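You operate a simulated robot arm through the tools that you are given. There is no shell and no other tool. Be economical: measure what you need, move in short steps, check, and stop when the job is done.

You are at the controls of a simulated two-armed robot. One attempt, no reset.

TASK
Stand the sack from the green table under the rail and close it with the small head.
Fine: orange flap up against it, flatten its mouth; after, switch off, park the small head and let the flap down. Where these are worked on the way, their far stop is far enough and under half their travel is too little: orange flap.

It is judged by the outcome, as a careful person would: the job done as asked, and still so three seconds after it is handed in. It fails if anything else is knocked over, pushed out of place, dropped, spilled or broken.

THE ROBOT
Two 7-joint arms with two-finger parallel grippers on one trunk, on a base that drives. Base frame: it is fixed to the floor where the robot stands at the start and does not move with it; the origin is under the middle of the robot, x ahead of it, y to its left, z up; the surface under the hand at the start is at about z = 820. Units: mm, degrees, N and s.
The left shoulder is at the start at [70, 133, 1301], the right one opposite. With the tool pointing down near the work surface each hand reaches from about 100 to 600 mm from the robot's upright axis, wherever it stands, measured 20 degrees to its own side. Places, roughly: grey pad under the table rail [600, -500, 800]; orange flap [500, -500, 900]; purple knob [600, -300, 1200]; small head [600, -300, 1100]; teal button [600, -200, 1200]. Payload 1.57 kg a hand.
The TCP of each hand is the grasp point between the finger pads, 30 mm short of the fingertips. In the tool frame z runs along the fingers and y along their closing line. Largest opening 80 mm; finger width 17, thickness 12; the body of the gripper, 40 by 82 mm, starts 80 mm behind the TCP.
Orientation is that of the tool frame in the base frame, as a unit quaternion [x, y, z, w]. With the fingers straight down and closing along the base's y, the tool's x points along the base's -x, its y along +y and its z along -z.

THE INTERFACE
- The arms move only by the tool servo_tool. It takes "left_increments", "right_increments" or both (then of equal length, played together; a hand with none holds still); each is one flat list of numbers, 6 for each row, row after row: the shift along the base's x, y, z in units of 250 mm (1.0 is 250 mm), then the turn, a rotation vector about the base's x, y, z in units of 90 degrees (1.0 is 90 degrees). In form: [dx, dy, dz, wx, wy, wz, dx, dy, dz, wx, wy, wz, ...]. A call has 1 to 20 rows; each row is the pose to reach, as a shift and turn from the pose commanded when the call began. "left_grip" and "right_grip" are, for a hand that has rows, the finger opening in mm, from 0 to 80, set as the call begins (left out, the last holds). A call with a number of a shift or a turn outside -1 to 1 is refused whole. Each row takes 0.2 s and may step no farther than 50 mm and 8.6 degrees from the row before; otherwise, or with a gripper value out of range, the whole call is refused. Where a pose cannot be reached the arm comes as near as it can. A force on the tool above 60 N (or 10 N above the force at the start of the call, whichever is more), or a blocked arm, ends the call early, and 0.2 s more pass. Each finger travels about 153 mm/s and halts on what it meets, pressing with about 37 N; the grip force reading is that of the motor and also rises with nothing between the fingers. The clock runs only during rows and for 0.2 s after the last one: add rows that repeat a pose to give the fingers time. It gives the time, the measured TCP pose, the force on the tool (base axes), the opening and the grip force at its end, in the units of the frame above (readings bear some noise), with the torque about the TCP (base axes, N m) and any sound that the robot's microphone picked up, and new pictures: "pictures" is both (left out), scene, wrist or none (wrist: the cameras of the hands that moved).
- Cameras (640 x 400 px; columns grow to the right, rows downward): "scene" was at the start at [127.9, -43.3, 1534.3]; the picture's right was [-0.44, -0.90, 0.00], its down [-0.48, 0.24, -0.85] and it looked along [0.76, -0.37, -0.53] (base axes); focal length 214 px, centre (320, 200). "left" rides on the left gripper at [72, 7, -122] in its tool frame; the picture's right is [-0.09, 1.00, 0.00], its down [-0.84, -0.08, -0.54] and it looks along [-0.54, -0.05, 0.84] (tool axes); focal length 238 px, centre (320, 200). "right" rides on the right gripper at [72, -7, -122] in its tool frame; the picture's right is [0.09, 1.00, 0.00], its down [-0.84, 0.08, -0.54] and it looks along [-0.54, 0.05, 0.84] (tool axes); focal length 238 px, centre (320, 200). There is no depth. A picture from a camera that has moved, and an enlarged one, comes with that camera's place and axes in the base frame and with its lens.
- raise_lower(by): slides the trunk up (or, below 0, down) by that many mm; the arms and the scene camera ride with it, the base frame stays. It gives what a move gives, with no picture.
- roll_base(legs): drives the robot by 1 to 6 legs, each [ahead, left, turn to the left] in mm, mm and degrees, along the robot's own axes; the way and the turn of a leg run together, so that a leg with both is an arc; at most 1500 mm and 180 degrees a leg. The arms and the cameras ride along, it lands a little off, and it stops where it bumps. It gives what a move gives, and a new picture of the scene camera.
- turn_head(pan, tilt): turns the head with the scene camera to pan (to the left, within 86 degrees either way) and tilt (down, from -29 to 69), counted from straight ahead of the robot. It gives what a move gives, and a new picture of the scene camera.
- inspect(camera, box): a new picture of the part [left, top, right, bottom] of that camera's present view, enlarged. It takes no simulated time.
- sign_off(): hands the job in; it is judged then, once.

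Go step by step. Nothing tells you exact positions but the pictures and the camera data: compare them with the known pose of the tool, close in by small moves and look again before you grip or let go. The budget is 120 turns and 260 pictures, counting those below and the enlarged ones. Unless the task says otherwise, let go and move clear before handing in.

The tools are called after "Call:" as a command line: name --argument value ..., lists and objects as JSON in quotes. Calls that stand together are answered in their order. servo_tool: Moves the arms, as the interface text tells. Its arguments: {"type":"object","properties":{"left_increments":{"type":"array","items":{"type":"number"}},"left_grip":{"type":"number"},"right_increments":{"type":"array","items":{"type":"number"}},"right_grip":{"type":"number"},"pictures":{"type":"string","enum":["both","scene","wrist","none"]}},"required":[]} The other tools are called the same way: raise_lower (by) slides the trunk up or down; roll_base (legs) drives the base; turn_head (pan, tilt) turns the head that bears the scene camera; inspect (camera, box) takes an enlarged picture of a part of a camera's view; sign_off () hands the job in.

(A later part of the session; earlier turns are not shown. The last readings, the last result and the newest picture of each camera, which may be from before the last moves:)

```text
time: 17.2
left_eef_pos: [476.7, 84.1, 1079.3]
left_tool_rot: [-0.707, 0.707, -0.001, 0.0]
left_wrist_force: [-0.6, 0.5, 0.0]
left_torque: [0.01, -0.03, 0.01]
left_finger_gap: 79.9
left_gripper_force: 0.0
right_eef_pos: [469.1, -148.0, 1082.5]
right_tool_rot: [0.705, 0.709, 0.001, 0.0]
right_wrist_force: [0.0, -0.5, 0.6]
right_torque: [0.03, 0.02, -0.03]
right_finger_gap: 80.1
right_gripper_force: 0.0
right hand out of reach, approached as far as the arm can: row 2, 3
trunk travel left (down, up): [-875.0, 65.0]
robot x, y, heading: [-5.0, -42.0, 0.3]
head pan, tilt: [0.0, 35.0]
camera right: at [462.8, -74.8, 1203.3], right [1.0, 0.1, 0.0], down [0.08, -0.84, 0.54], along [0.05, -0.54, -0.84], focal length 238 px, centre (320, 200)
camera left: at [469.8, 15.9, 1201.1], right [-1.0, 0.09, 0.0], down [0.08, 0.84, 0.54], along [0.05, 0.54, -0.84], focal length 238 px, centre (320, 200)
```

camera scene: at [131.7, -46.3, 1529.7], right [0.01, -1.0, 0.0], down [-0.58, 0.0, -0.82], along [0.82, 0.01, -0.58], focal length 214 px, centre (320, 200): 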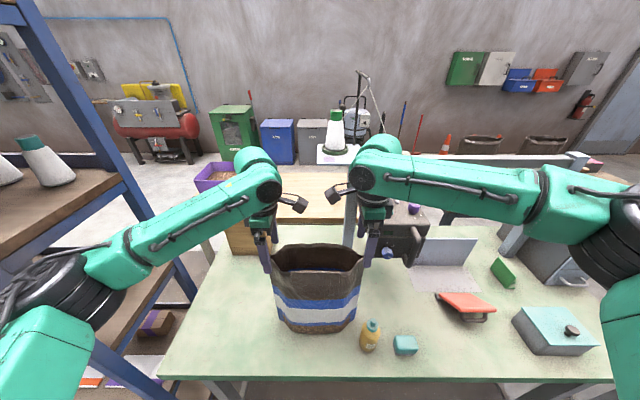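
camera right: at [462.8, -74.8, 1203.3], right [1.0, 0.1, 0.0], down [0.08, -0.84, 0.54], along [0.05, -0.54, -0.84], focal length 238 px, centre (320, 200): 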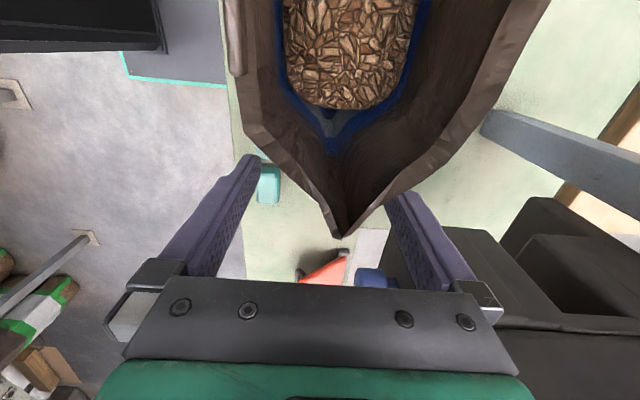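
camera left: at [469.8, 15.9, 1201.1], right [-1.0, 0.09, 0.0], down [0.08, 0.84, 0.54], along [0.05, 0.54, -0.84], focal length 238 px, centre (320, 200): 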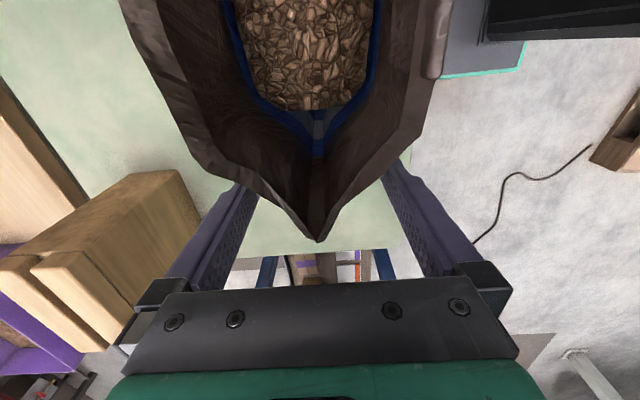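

Both hands straddle the corners, so I close the grips.

Call:
servo_tool --left_increments '[0, 0, 0, 0, 0, 0, 0, 0, 0, 0, 0, 0, 0, 0, 0, 0, 0, 0, 0, 0, 0, 0, 0, 0]' --right_increments '[0, 0, 0, 0, 0, 0, 0, 0, 0, 0, 0, 0, 0, 0, 0, 0, 0, 0, 0, 0, 0, 0, 0, 0]' --left_grip 0 --right_grip 0 --pictures "both"

```text
time: 18.2
left_eef_pos: [477.3, 86.5, 1078.8]
left_tool_rot: [-0.706, 0.708, -0.001, 0.0]
left_wrist_force: [-3.9, -0.1, 0.0]
left_torque: [0.05, -0.21, -0.4]
left_finger_gap: 10.1
left_gripper_force: 28.1
right_eef_pos: [468.4, -146.7, 1081.0]
right_tool_rot: [0.705, 0.709, 0.001, -0.001]
right_wrist_force: [3.1, -0.9, 0.4]
right_torque: [-0.22, 0.31, -0.42]
right_finger_gap: 10.4
right_gripper_force: 28.4
trunk travel left (down, up): [-875.0, 65.0]
robot x, y, heading: [-4.9, -42.0, 0.8]
head pan, tilt: [0.0, 35.0]
camera scene: at [130.2, -45.6, 1529.7], right [0.01, -1.0, 0.0], down [-0.57, 0.0, -0.82], along [0.82, 0.01, -0.57], focal length 214 px, centre (320, 200)
camera right: at [463.5, -74.9, 1203.0], right [1.0, 0.1, 0.0], down [0.08, -0.84, 0.54], along [0.05, -0.54, -0.84], focal length 238 px, centre (320, 200)
camera left: at [470.1, 15.7, 1200.5], right [-1.0, 0.09, 0.0], down [0.08, 0.84, 0.54], along [0.05, 0.54, -0.84], focal length 238 px, centre (320, 200)
```

scene: 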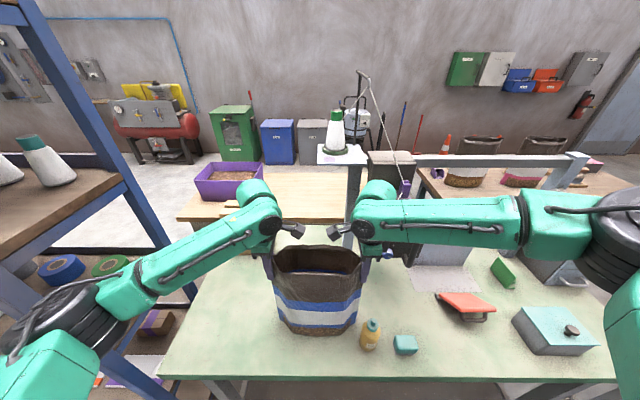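
right: 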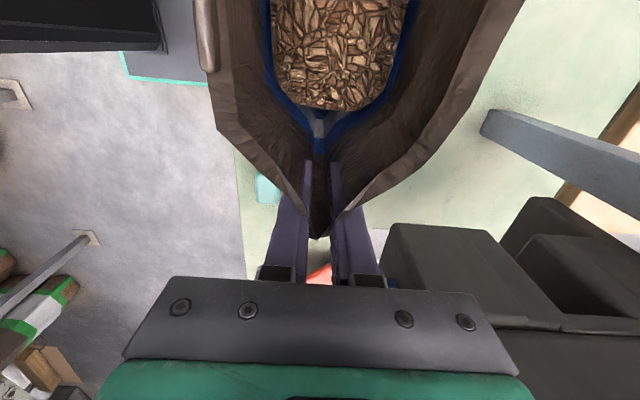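
left: 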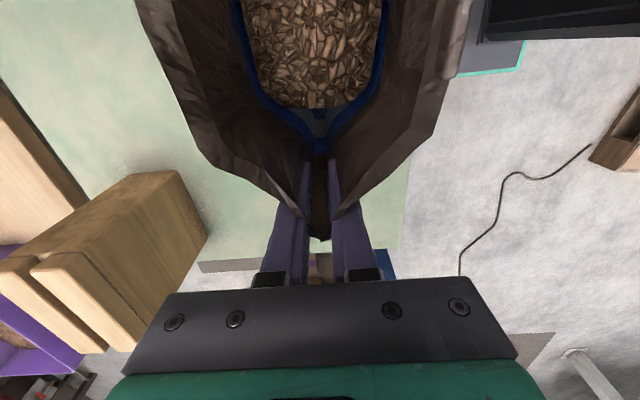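

Both corners are gripped. I test the weight by raising the trunk slightly.

Call:
raise_lower --by 25

Call:
inspect --camera "scene" --box '[220, 200, 420, 360]'

```text
time: 18.9
left_eef_pos: [476.3, 84.8, 1103.3]
left_tool_rot: [-0.706, 0.708, 0.0, 0.0]
left_wrist_force: [-3.5, 0.6, -2.6]
left_torque: [0.07, -0.16, -0.35]
left_finger_gap: 10.2
left_gripper_force: 28.5
right_eef_pos: [469.9, -147.5, 1107.2]
right_tool_rot: [0.705, 0.709, 0.001, 0.0]
right_wrist_force: [2.9, -0.4, -5.0]
right_torque: [-0.31, 0.2, -0.43]
right_finger_gap: 10.3
right_gripper_force: 28.5
trunk travel left (down, up): [-900.0, 40.0]
robot x, y, heading: [-7.2, -44.5, 0.3]
head pan, tilt: [0.0, 35.0]
```

```text
2.50 times, centred on (320, 280) of scene
camera zoom: at [130.3, -45.6, 1554.8], right [0.01, -1.0, 0.0], down [-0.57, 0.0, -0.82], along [0.82, 0.01, -0.57], focal length 536 px, centre (320, 0)
```

zoom: 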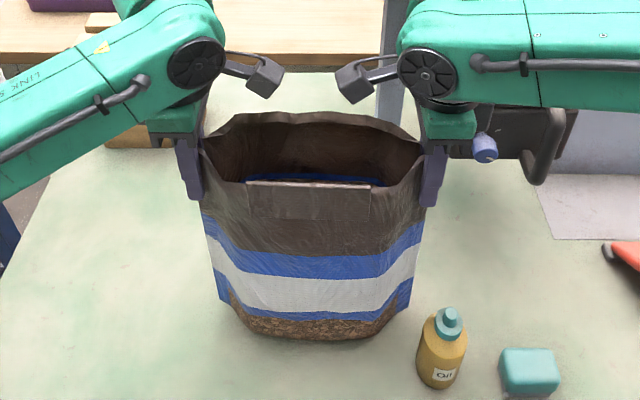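

The sack is light, at about 0.8 kg. I need to know how far the base can drive under the table edge, so I look down.

Call:
turn_head --pan 0 --tilt 69

Call:
servo_tool --left_increments '[0, 0, 0.1, 0, 0, 0, 0, 0, 0.2, 0, 0, 0, 0, 0, 0.3, 0, 0, 0]' --right_increments '[0, 0, 0.1, 0, 0, 0, 0, 0, 0.2, 0, 0, 0, 0, 0, 0.3, 0, 0, 0]' --pictures "scene"

```text
time: 19.9
left_eef_pos: [477.8, 86.6, 1102.9]
left_tool_rot: [-0.707, 0.708, 0.001, 0.001]
left_wrist_force: [-2.7, 1.3, -3.2]
left_torque: [0.0, -0.15, -0.31]
left_finger_gap: 10.1
left_gripper_force: 28.6
right_eef_pos: [469.5, -147.1, 1105.9]
right_tool_rot: [0.705, 0.709, 0.001, -0.001]
right_wrist_force: [2.9, -2.3, -5.3]
right_torque: [-0.14, 0.14, -0.33]
right_finger_gap: 10.6
right_gripper_force: 28.1
trunk travel left (down, up): [-900.0, 40.0]
robot x, y, heading: [-3.6, -44.7, 0.5]
head pan, tilt: [0.0, 68.8]
camera scene: at [98.7, -45.7, 1511.1], right [0.01, -1.0, 0.0], down [-0.93, -0.01, -0.36], along [0.36, 0.0, -0.93], focal length 214 px, centre (320, 200)
```

scene: 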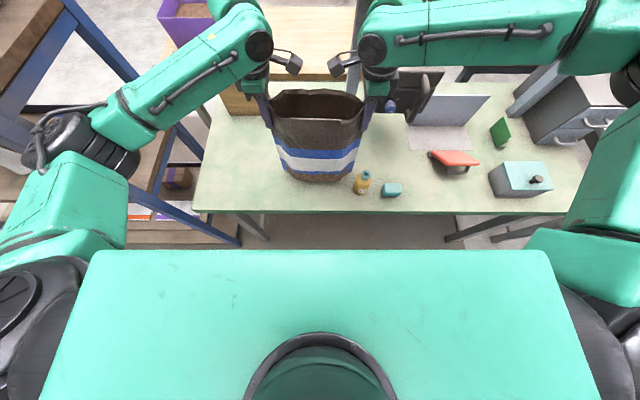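

```text
time: 20.7
left_eef_pos: [477.6, 84.8, 1178.6]
left_tool_rot: [-0.707, 0.707, 0.002, -0.001]
left_wrist_force: [-3.6, 9.4, -4.5]
left_torque: [-0.6, -0.17, -0.43]
left_finger_gap: 10.1
left_gripper_force: 28.3
right_eef_pos: [468.1, -148.4, 1181.7]
right_tool_rot: [0.705, 0.709, -0.001, -0.001]
right_wrist_force: [3.6, -9.8, -3.2]
right_torque: [0.69, 0.16, -0.45]
right_finger_gap: 10.2
right_gripper_force: 28.4
trunk travel left (down, up): [-900.0, 40.0]
robot x, y, heading: [-8.2, -42.3, 0.2]
head pan, tilt: [0.0, 68.8]
camera scene: at [97.9, -45.8, 1511.0], right [0.01, -1.0, 0.0], down [-0.93, -0.01, -0.36], along [0.36, 0.0, -0.93], focal length 214 px, centre (320, 200)
```

scene: 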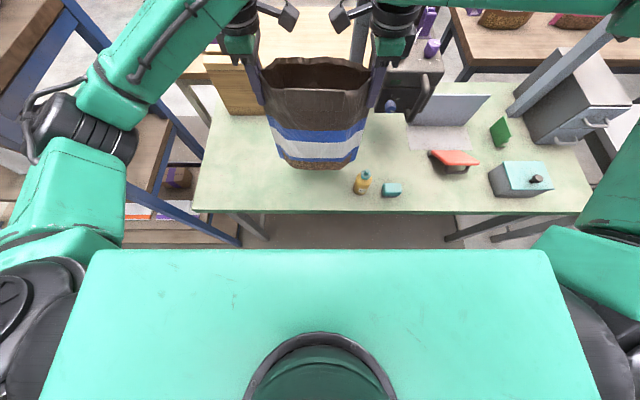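

The floor under the table edge is open, so the base can go in. I raise the trunk, back off, and carry the sack right past the head.

Call:
raise_lower --by 38

Call:
roll_base --legs '[[-130, 0, 0], [0, -471, 0]]'

Call:
turn_head --pan 0 --tilt 45

```text
time: 21.5
left_eef_pos: [477.6, 86.5, 1214.4]
left_tool_rot: [-0.707, 0.708, 0.001, -0.001]
left_wrist_force: [-3.2, 12.2, -4.4]
left_torque: [-0.13, -0.11, -0.35]
left_finger_gap: 10.3
left_gripper_force: 28.5
right_eef_pos: [469.5, -147.1, 1218.7]
right_tool_rot: [0.705, 0.709, 0.0, -0.001]
right_wrist_force: [1.6, -11.7, -3.7]
right_torque: [0.07, 0.07, -0.34]
right_finger_gap: 10.3
right_gripper_force: 28.5
trunk travel left (down, up): [-938.0, 2.0]
robot x, y, heading: [-6.1, -45.9, 0.5]
head pan, tilt: [0.0, 68.8]
```

```text
time: 25.2
left_eef_pos: [351.3, -384.9, 1215.9]
left_tool_rot: [-0.705, 0.709, 0.0, -0.001]
left_wrist_force: [-1.8, 21.8, -3.3]
left_torque: [-0.77, -0.12, -0.32]
left_finger_gap: 10.2
left_gripper_force: 28.1
right_eef_pos: [343.1, -617.6, 1219.2]
right_tool_rot: [0.707, 0.707, -0.001, 0.001]
right_wrist_force: [2.4, -22.6, -5.5]
right_torque: [0.4, 0.11, -0.42]
right_finger_gap: 10.3
right_gripper_force: 28.6
trunk travel left (down, up): [-938.0, 2.0]
robot x, y, heading: [-136.0, -511.7, 0.1]
head pan, tilt: [0.0, 68.8]
camera scene: at [-28.5, -513.9, 1549.0], right [0.0, -1.0, 0.0], down [-0.93, 0.0, -0.36], along [0.36, 0.0, -0.93], focal length 214 px, centre (320, 200)
```

scene: 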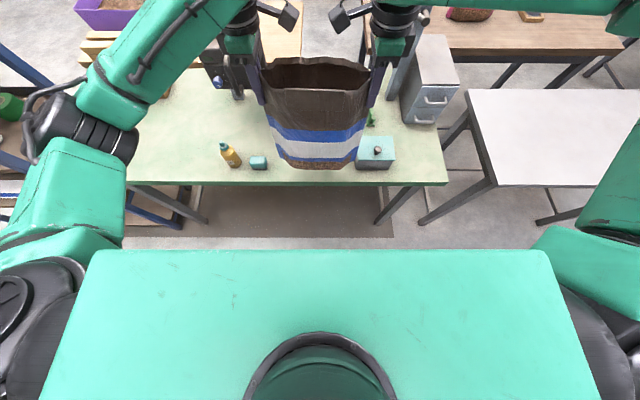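

```text
time: 26.1
left_eef_pos: [352.0, -386.0, 1215.8]
left_tool_rot: [-0.705, 0.709, 0.002, -0.001]
left_wrist_force: [-3.5, -0.9, -3.5]
left_torque: [0.01, -0.28, -0.44]
left_finger_gap: 10.1
left_gripper_force: 28.1
right_eef_pos: [343.6, -619.3, 1217.9]
right_tool_rot: [0.707, 0.708, 0.0, -0.001]
right_wrist_force: [3.6, -0.5, -5.1]
right_torque: [-0.19, 0.25, -0.48]
right_finger_gap: 10.2
right_gripper_force: 27.9
trunk travel left (down, up): [-938.0, 2.0]
robot x, y, heading: [-133.6, -512.5, -0.0]
head pan, tilt: [0.0, 45.0]
camera scene: at [-3.0, -517.2, 1577.8], right [0.0, -1.0, 0.0], down [-0.71, 0.0, -0.71], along [0.71, 0.0, -0.71], focal length 214 px, centre (320, 200)
```

scene: 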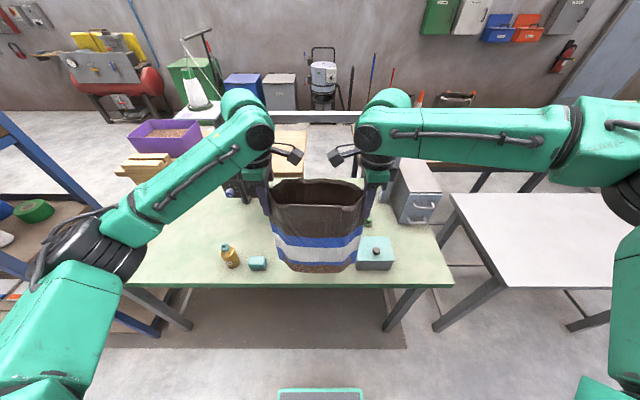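

Centred at y≈−502. I drive ahead in stages and watch the clearances.

Call:
roll_base --legs '[[190, 0, 0]]'

Call:
inspect --camera "scene" --box '[180, 80, 460, 280]'

Call:
inspect --camera "left" --box '[0, 0, 640, 400]'

```text
time: 27.6
left_eef_pos: [534.7, -385.3, 1218.8]
left_tool_rot: [-0.706, 0.708, 0.0, 0.0]
left_wrist_force: [-3.5, -1.8, -3.2]
left_torque: [0.05, -0.12, -0.32]
left_finger_gap: 10.2
left_gripper_force: 28.8
right_eef_pos: [526.5, -618.1, 1221.0]
right_tool_rot: [0.706, 0.709, 0.002, 0.001]
right_wrist_force: [2.5, 0.4, -4.1]
right_torque: [-0.15, 0.14, -0.37]
right_finger_gap: 10.3
right_gripper_force: 28.3
trunk travel left (down, up): [-938.0, 2.0]
robot x, y, heading: [53.2, -516.3, 0.5]
head pan, tilt: [0.0, 45.0]
camera scene: at [178.8, -515.7, 1578.4], right [0.0, -1.0, 0.0], down [-0.71, 0.0, -0.71], along [0.71, 0.0, -0.71], focal length 214 px, centre (320, 200)
```

scene: 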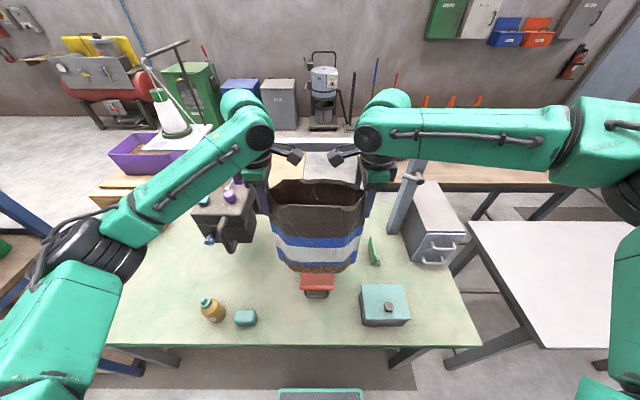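

```text
2.00 times, centred on (320, 180) of scene
camera zoom: at [178.8, -515.7, 1578.4], right [0.0, -1.0, 0.0], down [-0.71, 0.0, -0.71], along [0.71, 0.0, -0.71], focal length 429 px, centre (320, 240)
```

zoom: 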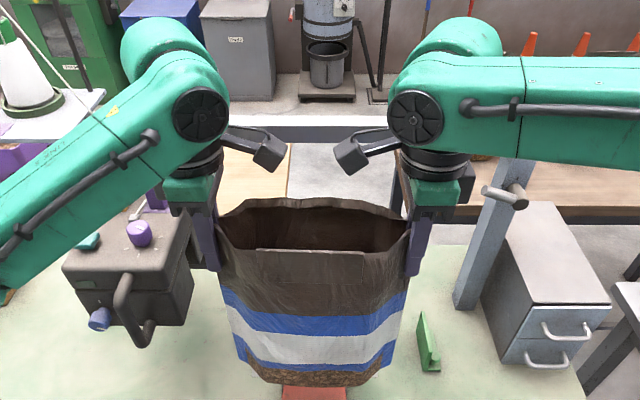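

```text
1.00 times, centred on (320, 200) of left (not enlarged: the box is as wide or as high as the picture)
camera zoom: at [526.8, -454.9, 1339.4], right [-1.0, 0.1, 0.0], down [0.08, 0.84, 0.54], along [0.05, 0.54, -0.84], focal length 238 px, centre (320, 200)
```

zoom: 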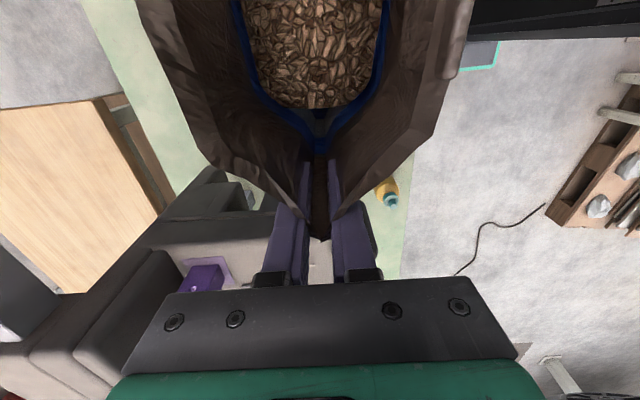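

Call:
roll_base --legs '[[85, -4, 0]]'

Call:
turn_head --pan 0 --tilt 55

Call:
inspect --camera "scene" --box '[180, 80, 460, 280]'

```text
time: 28.7
left_eef_pos: [614.6, -387.5, 1218.4]
left_tool_rot: [-0.706, 0.708, -0.003, 0.002]
left_wrist_force: [-4.4, -0.4, -2.7]
left_torque: [-0.11, -0.2, -0.43]
left_finger_gap: 10.3
left_gripper_force: 28.2
right_eef_pos: [606.0, -620.0, 1222.3]
right_tool_rot: [0.706, 0.708, 0.002, 0.002]
right_wrist_force: [2.5, 1.4, -4.6]
right_torque: [-0.12, 0.16, -0.43]
right_finger_gap: 10.2
right_gripper_force: 28.3
trunk travel left (down, up): [-938.0, 2.0]
robot x, y, heading: [137.0, -515.0, 0.2]
head pan, tilt: [0.0, 45.0]
camera scene: at [257.1, -518.6, 1579.0], right [0.0, -1.0, 0.0], down [-0.7, 0.0, -0.71], along [0.71, 0.0, -0.7], focal length 214 px, centre (320, 200)
```

scene: 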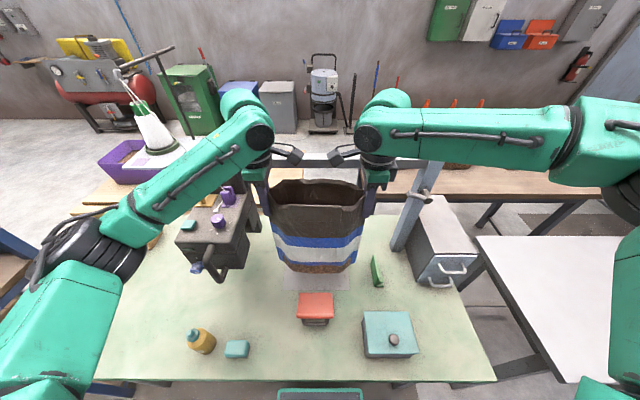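

```text
time: 29.4
left_eef_pos: [620.4, -387.8, 1216.3]
left_tool_rot: [-0.705, 0.709, 0.0, 0.0]
left_wrist_force: [-4.6, -0.9, -3.2]
left_torque: [0.01, -0.33, -0.45]
left_finger_gap: 10.3
left_gripper_force: 28.3
right_eef_pos: [611.3, -621.4, 1219.3]
right_tool_rot: [0.706, 0.708, 0.0, 0.0]
right_wrist_force: [4.1, 1.1, -5.1]
right_torque: [-0.16, 0.3, -0.49]
right_finger_gap: 10.1
right_gripper_force: 28.1
trunk travel left (down, up): [-938.0, 2.0]
robot x, y, heading: [135.8, -513.6, 0.3]
head pan, tilt: [0.0, 55.0]
camera scene: at [256.2, -519.0, 1564.8], right [0.0, -1.0, 0.0], down [-0.82, 0.0, -0.57], along [0.57, 0.0, -0.82], focal length 214 px, centre (320, 200)
```

scene: 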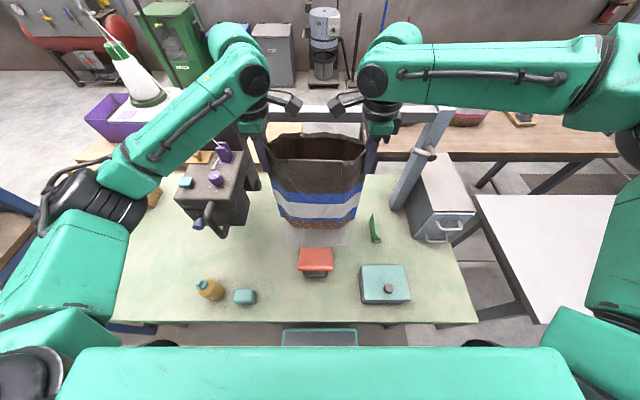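

```text
2.00 times, centred on (320, 180) of scene
camera zoom: at [256.2, -519.0, 1564.8], right [0.0, -1.0, 0.0], down [-0.82, 0.0, -0.57], along [0.57, 0.0, -0.82], focal length 429 px, centre (320, 240)
```

zoom: 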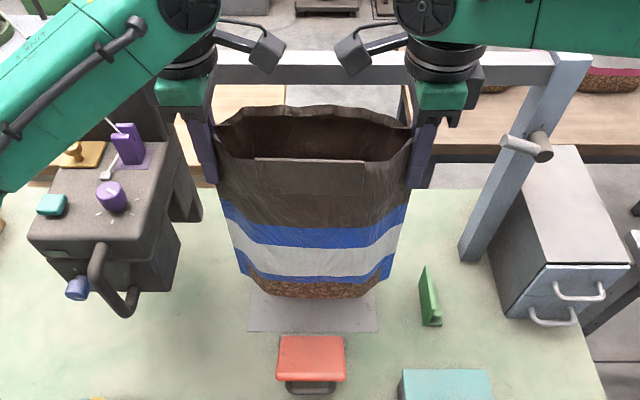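

The sack is over the pad's front edge. To keep reach for lowering, I pull the arms back a little (also squaring the yaw), then roll ahead.

Call:
servo_tool --left_increments '[-0.08, 0, 0, 0, 0, 0, -0.158, 0, 0, 0, 0, 0, -0.158, 0, 0, 0, 0, 0]' --right_increments '[-0.06, 0, 0, 0, 0, 0, -0.122, 0, 0, 0, 0, 0, -0.122, 0, 0, 0, 0, 0]' --pictures "none"

Call:
roll_base --legs '[[48, 0, 0]]'

Call:
inspect --camera "scene" --box '[180, 80, 460, 280]'

Call:
inspect --camera "left" --box '[0, 0, 640, 400]'

```text
time: 30.2
left_eef_pos: [584.4, -388.0, 1214.0]
left_tool_rot: [-0.706, 0.708, 0.002, 0.0]
left_wrist_force: [1.8, 1.1, -6.6]
left_torque: [0.4, -0.16, 0.44]
left_finger_gap: 10.0
left_gripper_force: 28.3
right_eef_pos: [585.6, -621.1, 1216.2]
right_tool_rot: [0.706, 0.708, -0.002, -0.001]
right_wrist_force: [-1.8, -0.2, -1.1]
right_torque: [0.33, 0.2, 0.12]
right_finger_gap: 9.7
right_gripper_force: 27.4
trunk travel left (down, up): [-938.0, 2.0]
robot x, y, heading: [136.7, -518.0, 0.3]
head pan, tilt: [0.0, 55.0]
```

```text
time: 31.1
left_eef_pos: [621.5, -388.3, 1219.6]
left_tool_rot: [-0.706, 0.708, -0.002, 0.004]
left_wrist_force: [1.5, 1.7, -7.9]
left_torque: [0.58, -0.27, 0.37]
left_finger_gap: 10.1
left_gripper_force: 28.6
right_eef_pos: [622.8, -621.0, 1222.7]
right_tool_rot: [0.706, 0.708, 0.003, 0.003]
right_wrist_force: [-2.5, -3.1, 0.1]
right_torque: [0.28, 0.24, 0.15]
right_finger_gap: 9.9
right_gripper_force: 27.9
trunk travel left (down, up): [-938.0, 2.0]
robot x, y, heading: [184.1, -513.1, 0.3]
head pan, tilt: [0.0, 55.0]
camera scene: at [295.0, -519.0, 1565.5], right [0.0, -1.0, 0.0], down [-0.82, 0.0, -0.58], along [0.58, 0.0, -0.82], focal length 214 px, centre (320, 200)
```

scene: 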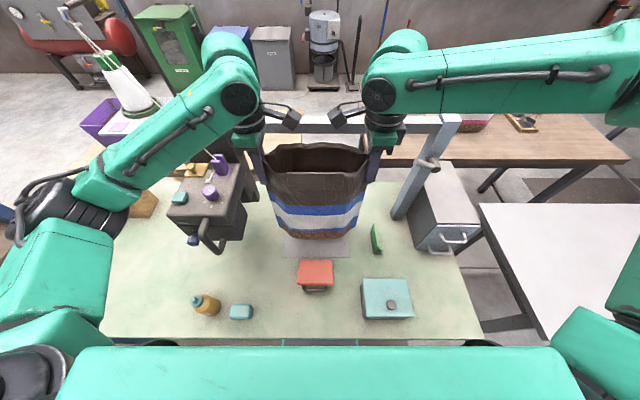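

```text
2.00 times, centred on (320, 180) of scene
camera zoom: at [295.0, -519.0, 1565.5], right [0.0, -1.0, 0.0], down [-0.82, 0.0, -0.58], along [0.58, 0.0, -0.82], focal length 429 px, centre (320, 240)
```

zoom: 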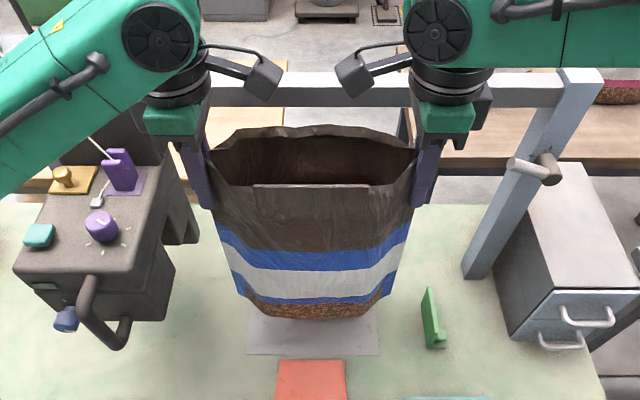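

```text
1.00 times, centred on (320, 200) of left (not enlarged: the box is as wide or as high as the picture)
camera zoom: at [613.0, -458.2, 1341.3], right [-1.0, 0.1, -0.01], down [0.08, 0.84, 0.54], along [0.06, 0.54, -0.84], focal length 238 px, centre (320, 200)
```

zoom: 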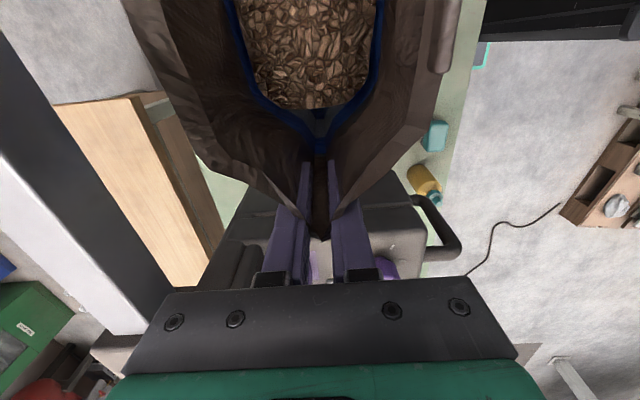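

The left forearm would foul the head's top if lowered here. I'll back off, shift right, and turn the base about 20° left, so that the left forearm comes from the front instead.

Call:
roll_base --legs '[[-80, 0, 0], [0, -150, 0], [0, 0, 20]]'

Call:
turn_head --pan 0 --tilt 69

```text
time: 34.3
left_eef_pos: [482.2, -398.4, 1215.0]
left_tool_rot: [0.818, -0.576, -0.001, 0.001]
left_wrist_force: [2.4, -1.4, -5.2]
left_torque: [0.33, -0.02, 0.31]
left_finger_gap: 9.9
left_gripper_force: 28.2
right_eef_pos: [562.2, -617.3, 1218.0]
right_tool_rot: [0.573, 0.819, 0.0, -0.001]
right_wrist_force: [-2.7, 1.2, -2.8]
right_torque: [-0.02, 0.16, 0.15]
right_finger_gap: 9.9
right_gripper_force: 28.0
trunk travel left (down, up): [-938.0, 2.0]
robot x, y, heading: [104.8, -666.6, 19.9]
head pan, tilt: [0.0, 55.0]
camera scene: at [221.9, -631.5, 1564.4], right [0.35, -0.94, 0.0], down [-0.77, -0.28, -0.57], along [0.54, 0.2, -0.82], focal length 214 px, centre (320, 200)
```

scene: 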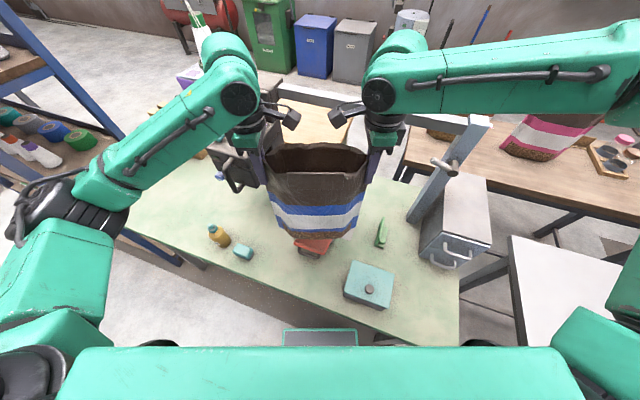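

```text
time: 35.0
left_eef_pos: [481.3, -398.5, 1215.8]
left_tool_rot: [0.818, -0.575, -0.001, 0.0]
left_wrist_force: [1.0, 1.1, -5.7]
left_torque: [-0.05, -0.11, 0.38]
left_finger_gap: 10.1
left_gripper_force: 27.9
right_eef_pos: [561.7, -616.9, 1218.5]
right_tool_rot: [0.573, 0.819, 0.001, 0.0]
right_wrist_force: [-1.9, -0.5, -1.9]
right_torque: [0.41, 0.24, 0.07]
right_finger_gap: 10.0
right_gripper_force: 28.5
trunk travel left (down, up): [-938.0, 2.0]
robot x, y, heading: [108.1, -666.4, 20.1]
head pan, tilt: [0.0, 68.8]
camera scene: at [205.4, -635.2, 1549.1], right [0.35, -0.94, 0.0], down [-0.87, -0.32, -0.36], along [0.34, 0.12, -0.93], focal length 214 px, centre (320, 200)
```

scene: 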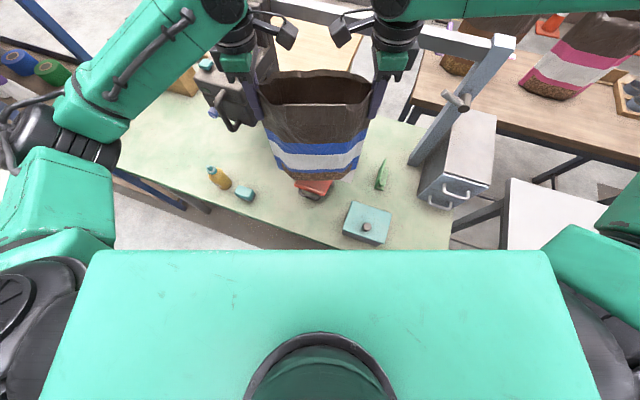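

Call:
servo_tool --left_increments '[0.027, 0.009, 0, 0, 0, -0.037, 0.054, 0.017, 0, 0, 0, -0.073, 0.081, 0.023, 0, 0, 0, -0.11, 0.108, 0.027, 0, 0, 0, -0.147, 0.134, 0.029, 0, 0, 0, -0.183, 0.161, 0.029, 0, 0, 0, -0.22]' --right_increments '[-0.027, -0.009, 0, 0, 0, -0.037, -0.054, -0.017, 0, 0, 0, -0.073, -0.081, -0.023, 0, 0, 0, -0.11, -0.108, -0.027, 0, 0, 0, -0.147, -0.134, -0.029, 0, 0, 0, -0.183, -0.161, -0.029, 0, 0, 0, -0.22]' --pictures "scene"

```text
time: 36.4
left_eef_pos: [521.2, -392.7, 1215.9]
left_tool_rot: [-0.704, 0.71, -0.002, -0.001]
left_wrist_force: [3.3, -25.2, -3.0]
left_torque: [-0.01, 0.15, 0.24]
left_finger_gap: 10.4
left_gripper_force: 27.9
right_eef_pos: [531.1, -635.9, 1225.2]
right_tool_rot: [0.704, 0.71, 0.003, -0.003]
right_wrist_force: [-2.9, 24.8, -4.8]
right_torque: [-0.15, -0.13, 0.19]
right_finger_gap: 9.6
right_gripper_force: 27.7
right hand out of reach, approached as far as the arm can: row 6
trunk travel left (down, up): [-938.0, 2.0]
robot x, y, heading: [110.2, -670.3, 20.4]
head pan, tilt: [0.0, 68.8]
camera scene: at [205.1, -636.4, 1549.1], right [0.35, -0.94, 0.0], down [-0.88, -0.32, -0.36], along [0.34, 0.13, -0.93], focal length 214 px, centre (320, 200)
```

scene: 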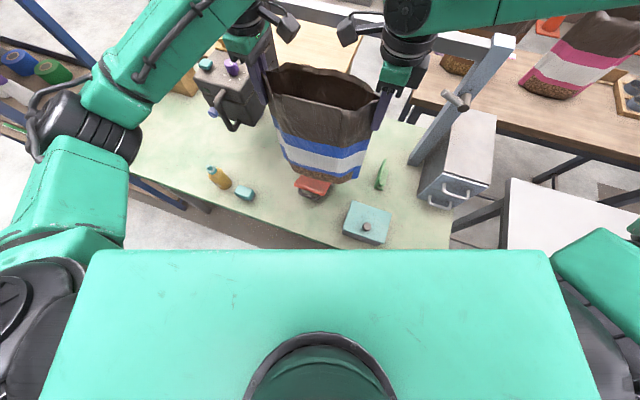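

The right wrist is near a limit. I shift both hands outward to the robot's right (and ease the stretch) to relieve it.

Call:
servo_tool --left_increments '[0.02, -0.06, 0, 0, 0, 0, 0.04, -0.12, 0, 0, 0, 0, 0.068, -0.188, 0, 0, 0, 0]' --right_increments '[0.02, -0.05, 0, 0, 0, 0, 0.04, -0.11, 0, 0, 0, 0, 0.06, -0.18, 0, 0, 0, 0]' --pictures "none"

```text
time: 37.2
left_eef_pos: [539.3, -438.8, 1216.8]
left_tool_rot: [-0.706, 0.708, 0.002, 0.001]
left_wrist_force: [1.8, -12.3, -6.6]
left_torque: [0.37, -0.08, 0.14]
left_finger_gap: 9.8
left_gripper_force: 28.3
right_eef_pos: [546.8, -684.7, 1224.0]
right_tool_rot: [0.705, 0.709, 0.0, -0.001]
right_wrist_force: [-2.0, 12.0, -0.6]
right_torque: [0.38, 0.08, 0.1]
right_finger_gap: 9.6
right_gripper_force: 28.2
trunk travel left (down, up): [-938.0, 2.0]
robot x, y, heading: [109.1, -666.5, 20.3]
head pan, tilt: [0.0, 68.8]
```

Call:
servo_tool --right_increments '[-0.015, 0.02, -0.015, 0, 0, 0, -0.028, 0.04, -0.026, 0, 0, 0, -0.028, 0.04, -0.026, 0, 0, 0]' --pictures "none"

Call:
roll_base --legs '[[0, 52, 0]]'

Call:
inspect --camera "right" --box '[0, 0, 640, 400]'

```text
time: 38.0
left_eef_pos: [539.5, -436.4, 1215.4]
left_tool_rot: [0.708, -0.706, -0.003, -0.001]
left_wrist_force: [-1.5, 23.4, -3.3]
left_torque: [-0.19, 0.46, -0.14]
left_finger_gap: 9.3
left_gripper_force: 27.5
right_eef_pos: [539.1, -672.9, 1217.3]
right_tool_rot: [0.705, 0.71, -0.002, 0.001]
right_wrist_force: [1.5, -24.7, -5.3]
right_torque: [-0.15, -0.49, -0.1]
right_finger_gap: 10.0
right_gripper_force: 28.2
trunk travel left (down, up): [-938.0, 2.0]
robot x, y, heading: [104.8, -667.0, 20.1]
head pan, tilt: [0.0, 68.8]
```

```text
time: 39.0
left_eef_pos: [524.1, -398.2, 1218.0]
left_tool_rot: [-0.706, 0.708, 0.005, 0.002]
left_wrist_force: [-0.2, 22.7, -1.2]
left_torque: [-0.67, 0.33, 0.14]
left_finger_gap: 9.9
left_gripper_force: 28.3
right_eef_pos: [525.5, -633.9, 1215.6]
right_tool_rot: [0.706, 0.708, 0.0, -0.004]
right_wrist_force: [1.3, -25.4, -7.6]
right_torque: [-0.09, -0.28, -0.21]
right_finger_gap: 10.3
right_gripper_force: 28.5
trunk travel left (down, up): [-938.0, 2.0]
robot x, y, heading: [90.3, -617.5, 20.2]
head pan, tilt: [0.0, 68.8]
camera scene: at [192.1, -599.7, 1549.0], right [0.34, -0.94, -0.01], down [-0.88, -0.32, -0.36], along [0.34, 0.13, -0.93], focal length 214 px, centre (320, 200)
```

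scene: 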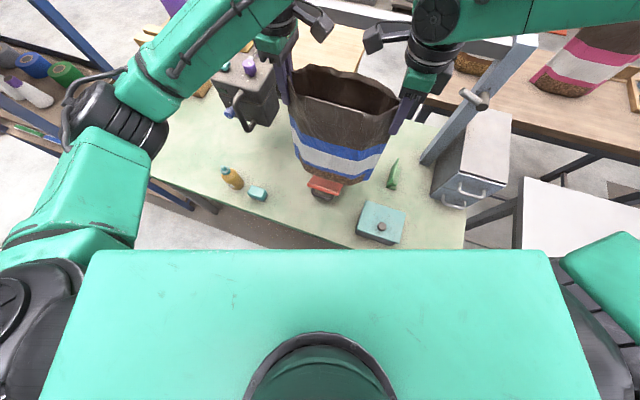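

```text
1.00 times, centred on (320, 200) of right (not enlarged: the box is as wide or as high as the picture)
camera zoom: at [519.7, -561.4, 1337.4], right [1.0, 0.1, 0.0], down [0.08, -0.84, 0.54], along [0.05, -0.54, -0.84], focal length 238 px, centre (320, 200)
```

zoom: 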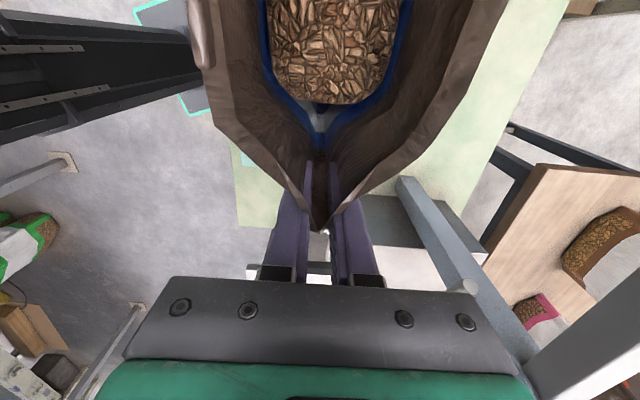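

Call:
servo_tool --right_increments '[0, -0.008, 0, 0, 0, 0, 0, -0.016, 0, 0, 0, 0]' --pictures "none"

Call:
roll_base --legs '[[85, -22, 0]]'

Call:
turn_head --pan -15 --tilt 50

Call:
inspect --camera "scene" --box '[140, 60, 460, 290]'

```text
time: 39.6
left_eef_pos: [522.2, -395.1, 1216.7]
left_tool_rot: [-0.704, 0.71, 0.001, -0.001]
left_wrist_force: [0.9, -23.7, -4.5]
left_torque: [0.76, -0.1, 0.36]
left_finger_gap: 9.9
left_gripper_force: 28.1
right_eef_pos: [522.8, -628.5, 1217.9]
right_tool_rot: [0.706, 0.708, 0.002, -0.001]
right_wrist_force: [-0.8, 22.4, -3.1]
right_torque: [-0.47, 0.1, -0.14]
right_finger_gap: 9.9
right_gripper_force: 28.1
trunk travel left (down, up): [-938.0, 2.0]
robot x, y, heading: [88.1, -616.9, 20.2]
head pan, tilt: [0.0, 68.8]
```

```text
time: 40.7
left_eef_pos: [599.8, -380.6, 1218.5]
left_tool_rot: [-0.706, 0.708, -0.002, 0.002]
left_wrist_force: [-0.3, -25.3, -6.0]
left_torque: [0.36, -0.25, 0.12]
left_finger_gap: 9.6
left_gripper_force: 28.5
right_eef_pos: [600.7, -618.2, 1221.8]
right_tool_rot: [0.706, 0.708, 0.003, 0.003]
right_wrist_force: [-0.6, 25.8, -2.0]
right_torque: [0.15, 0.17, -0.05]
right_finger_gap: 10.0
right_gripper_force: 28.2
trunk travel left (down, up): [-938.0, 2.0]
robot x, y, heading: [177.3, -612.0, 20.3]
head pan, tilt: [0.0, 68.8]
camera scene: at [263.5, -578.2, 1549.9], right [0.34, -0.94, 0.0], down [-0.87, -0.32, -0.37], along [0.35, 0.12, -0.93], focal length 214 px, centre (320, 200)
```

scene: 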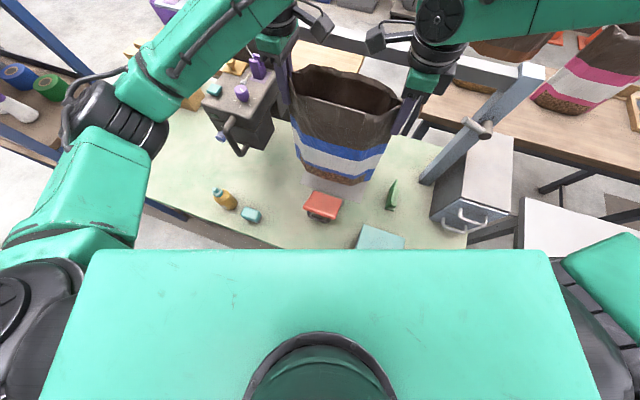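

```text
time: 41.5
left_eef_pos: [609.3, -380.2, 1215.4]
left_tool_rot: [-0.706, 0.709, 0.001, -0.001]
left_wrist_force: [0.9, -0.2, -4.4]
left_torque: [-0.11, -0.2, 0.16]
left_finger_gap: 9.7
left_gripper_force: 28.4
right_eef_pos: [609.0, -618.6, 1217.8]
right_tool_rot: [0.706, 0.708, -0.001, -0.001]
right_wrist_force: [0.0, 0.0, -3.8]
right_torque: [0.14, 0.23, -0.04]
right_finger_gap: 9.8
right_gripper_force: 27.7
trunk travel left (down, up): [-938.0, 2.0]
robot x, y, heading: [175.6, -609.5, 20.1]
head pan, tilt: [-15.0, 50.0]
camera scene: at [300.3, -590.2, 1570.9], right [0.09, -1.0, 0.0], down [-0.76, -0.07, -0.64], along [0.64, 0.06, -0.77], focal length 214 px, centre (320, 200)
```

scene: 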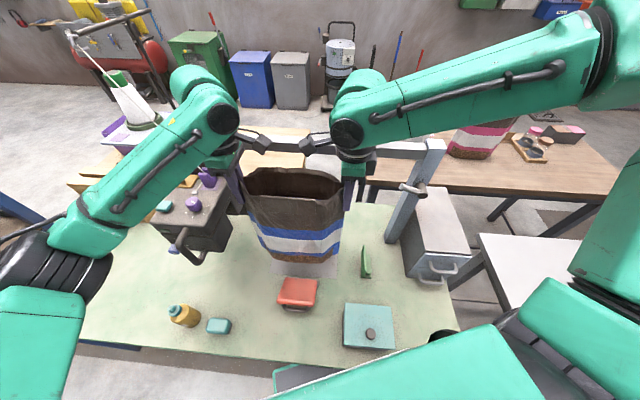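

```text
1.74 times, centred on (300, 175) of scene
camera zoom: at [300.3, -590.2, 1570.9], right [0.09, -1.0, 0.0], down [-0.76, -0.07, -0.64], along [0.64, 0.06, -0.77], focal length 373 px, centre (355, 244)
```

zoom: 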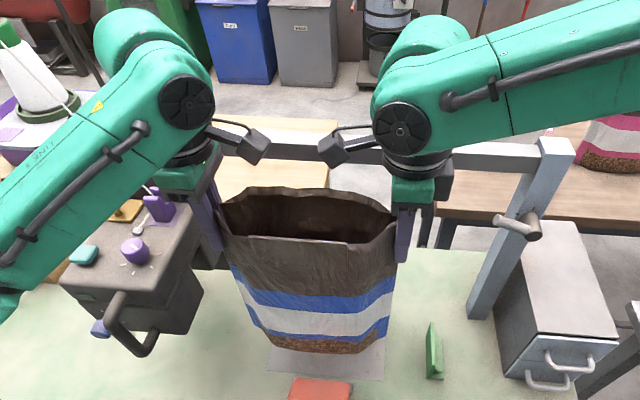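

The forearm now passes the head's front corner, which measures a top of about 1190 and a knob top of about 1215. I do the final alignment and then lower in steps.

Call:
roll_base --legs '[[17, -15, 0]]'

Call:
servo_tool --left_increments '[0, 0, -0.1, 0, 0, 0, 0, 0, -0.2, 0, 0, 0, 0, 0, -0.2, 0, 0, 0]' --right_increments '[0, 0, -0.1, 0, 0, 0, 0, 0, -0.2, 0, 0, 0, 0, 0, -0.2, 0, 0, 0]' --pictures "both"

Call:
inspect --camera "scene" --box '[100, 80, 380, 280]'

```text
time: 42.3
left_eef_pos: [625.2, -386.2, 1216.6]
left_tool_rot: [-0.706, 0.709, -0.001, 0.0]
left_wrist_force: [-0.2, -0.3, -4.2]
left_torque: [0.03, -0.21, 0.16]
left_finger_gap: 10.2
left_gripper_force: 28.4
right_eef_pos: [627.7, -624.8, 1219.6]
right_tool_rot: [0.706, 0.708, 0.001, 0.002]
right_wrist_force: [0.2, 1.0, -4.0]
right_torque: [-0.05, 0.24, -0.08]
right_finger_gap: 9.7
right_gripper_force: 28.3
trunk travel left (down, up): [-938.0, 2.0]
robot x, y, heading: [197.7, -617.1, 20.3]
head pan, tilt: [-15.0, 50.0]
camera scene: at [315.5, -596.0, 1571.4], right [0.09, -1.0, 0.0], down [-0.76, -0.07, -0.64], along [0.64, 0.06, -0.76], focal length 214 px, centre (320, 200)
```

scene: 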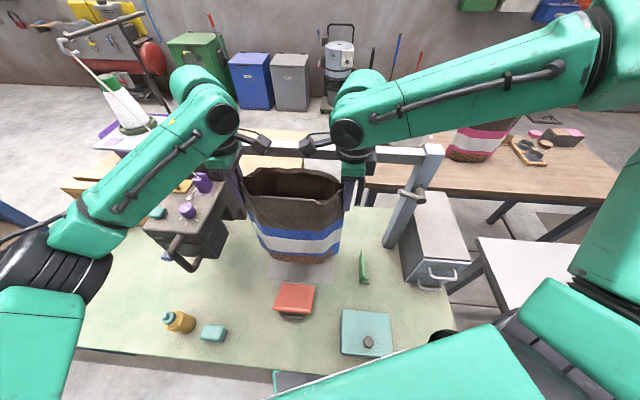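

```text
time: 43.1
left_eef_pos: [627.7, -388.8, 1166.1]
left_tool_rot: [-0.706, 0.708, 0.0, 0.0]
left_wrist_force: [0.1, 1.5, -2.6]
left_torque: [-0.96, -0.13, 0.15]
left_finger_gap: 9.8
left_gripper_force: 28.1
right_eef_pos: [627.9, -625.0, 1166.3]
right_tool_rot: [0.706, 0.708, 0.0, 0.001]
right_wrist_force: [-0.4, -2.3, -5.4]
right_torque: [0.49, 0.08, -0.07]
right_finger_gap: 10.1
right_gripper_force: 27.6
trunk travel left (down, up): [-938.0, 2.0]
robot x, y, heading: [195.2, -621.1, 20.3]
head pan, tilt: [-15.0, 50.0]
camera scene: at [318.4, -598.2, 1571.2], right [0.09, -1.0, 0.0], down [-0.76, -0.07, -0.64], along [0.64, 0.06, -0.77], focal length 214 px, centre (320, 200)
camera right: at [622.8, -552.9, 1288.9], right [1.0, 0.1, 0.0], down [0.08, -0.84, 0.54], along [0.05, -0.54, -0.84], focal length 238 px, centre (320, 200)
camera left: at [620.9, -458.0, 1287.9], right [-1.0, 0.09, 0.0], down [0.08, 0.84, 0.54], along [0.05, 0.54, -0.84], focal length 238 px, centre (320, 200)
```

scene: 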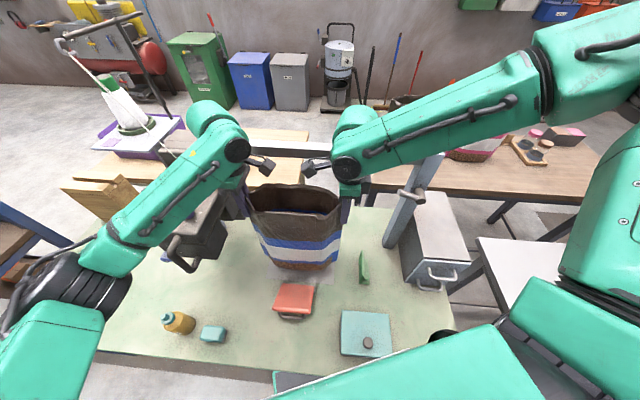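
right: 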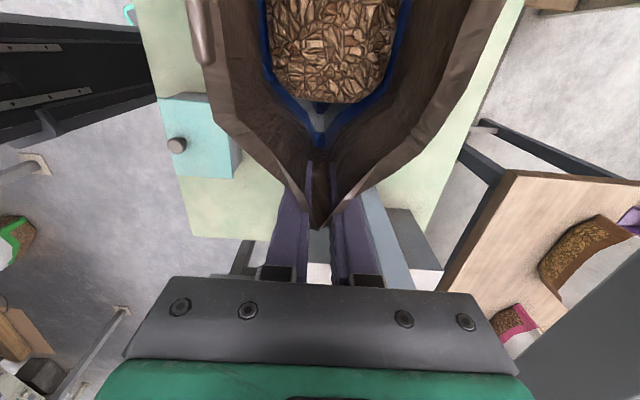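
left: 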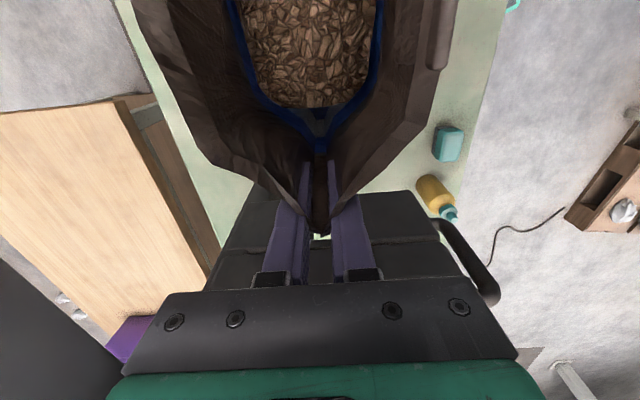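

```text
2.00 times, centred on (240, 180) of scene
camera zoom: at [318.4, -598.2, 1571.2], right [0.09, -1.0, 0.0], down [-0.76, -0.07, -0.64], along [0.64, 0.06, -0.77], focal length 429 px, centre (480, 240)
```

zoom: 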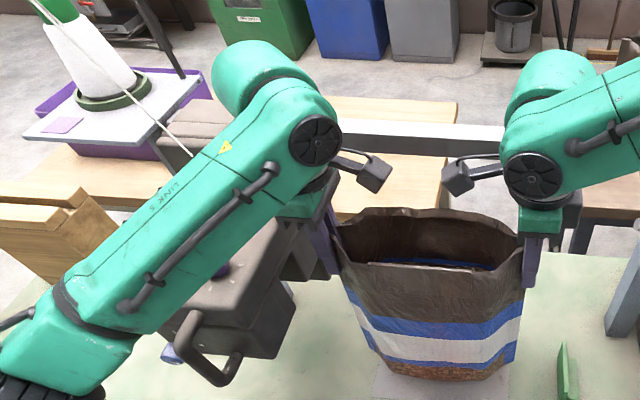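

The forearm is closing on the head's top corner. I'll lean both hands about 25° toward −y, pivoting on the pinch axis, which moves the left wrist away from the head.

Call:
servo_tool --left_increments '[0, 0, 0, 0.04, 0, 0, 0, 0, 0, 0.08, 0, 0, 0, 0, 0, 0.12, 0, 0, 0, 0, 0, 0.16, 0, 0, 0, 0, 0, 0.2, 0, 0, 0, 0, 0, 0.24, 0, 0, 0, 0, 0, 0.28, 0, 0]' --right_increments '[0, 0, 0, 0.04, 0, 0, 0, 0, 0, 0.08, 0, 0, 0, 0, 0, 0.12, 0, 0, 0, 0, 0, 0.16, 0, 0, 0, 0, 0, 0.2, 0, 0, 0, 0, 0, 0.24, 0, 0, 0, 0, 0, 0.28, 0, 0]' --pictures "both"

Call:
inspect --camera "scene" --box '[100, 80, 380, 280]'

```text
time: 44.7
left_eef_pos: [631.0, -388.3, 1165.9]
left_tool_rot: [-0.689, 0.691, 0.155, 0.155]
left_wrist_force: [0.3, 8.2, 3.2]
left_torque: [-1.14, -0.56, -0.03]
left_finger_gap: 9.8
left_gripper_force: 28.0
right_eef_pos: [630.0, -627.9, 1166.4]
right_tool_rot: [0.689, 0.691, 0.154, -0.154]
right_wrist_force: [0.5, -9.1, -12.7]
right_torque: [-0.86, 0.52, -0.03]
right_finger_gap: 10.1
right_gripper_force: 28.1
trunk travel left (down, up): [-938.0, 2.0]
robot x, y, heading: [195.8, -615.6, 20.1]
head pan, tilt: [-15.0, 50.0]
camera scene: at [321.2, -600.2, 1571.0], right [0.09, -1.0, 0.0], down [-0.76, -0.07, -0.64], along [0.64, 0.06, -0.77], focal length 214 px, centre (320, 200)
camera right: at [625.1, -614.0, 1307.3], right [1.0, 0.09, 0.04], down [0.08, -0.99, 0.13], along [0.05, -0.13, -0.99], focal length 238 px, centre (320, 200)
camera left: at [623.5, -504.4, 1245.2], right [-1.0, 0.08, 0.04], down [0.08, 0.52, 0.85], along [0.05, 0.85, -0.53], focal length 238 px, centre (320, 200)
```

scene: 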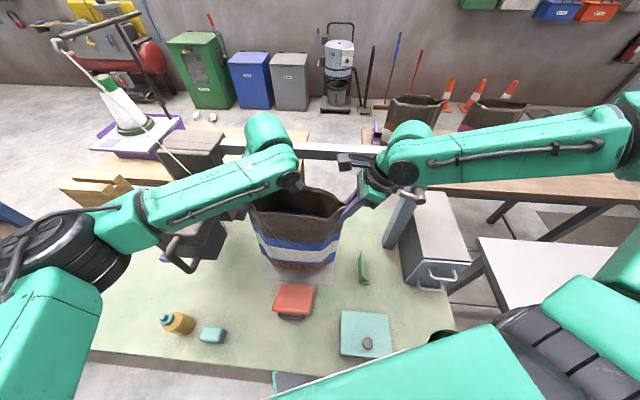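
right: 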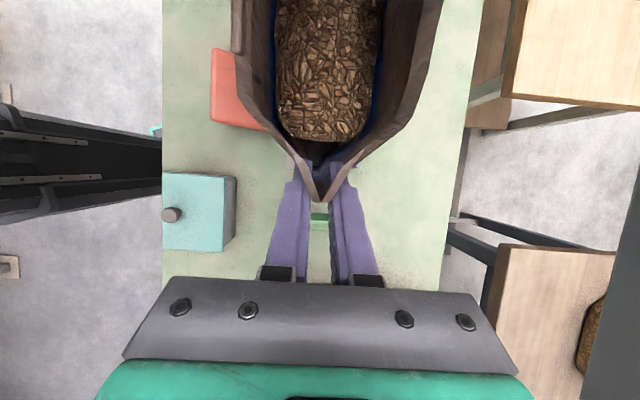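
left: 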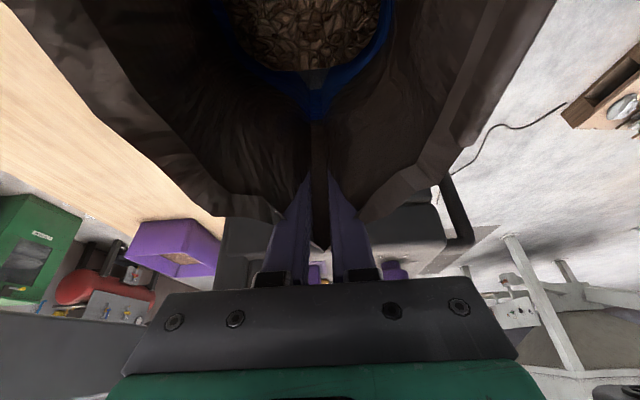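

```text
2.00 times, centred on (240, 180) of scene
camera zoom: at [321.2, -600.2, 1571.0], right [0.09, -1.0, 0.0], down [-0.76, -0.07, -0.64], along [0.64, 0.06, -0.77], focal length 429 px, centre (480, 240)
```

zoom: 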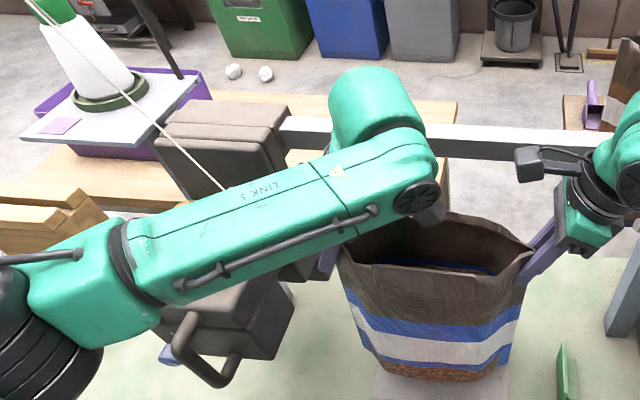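

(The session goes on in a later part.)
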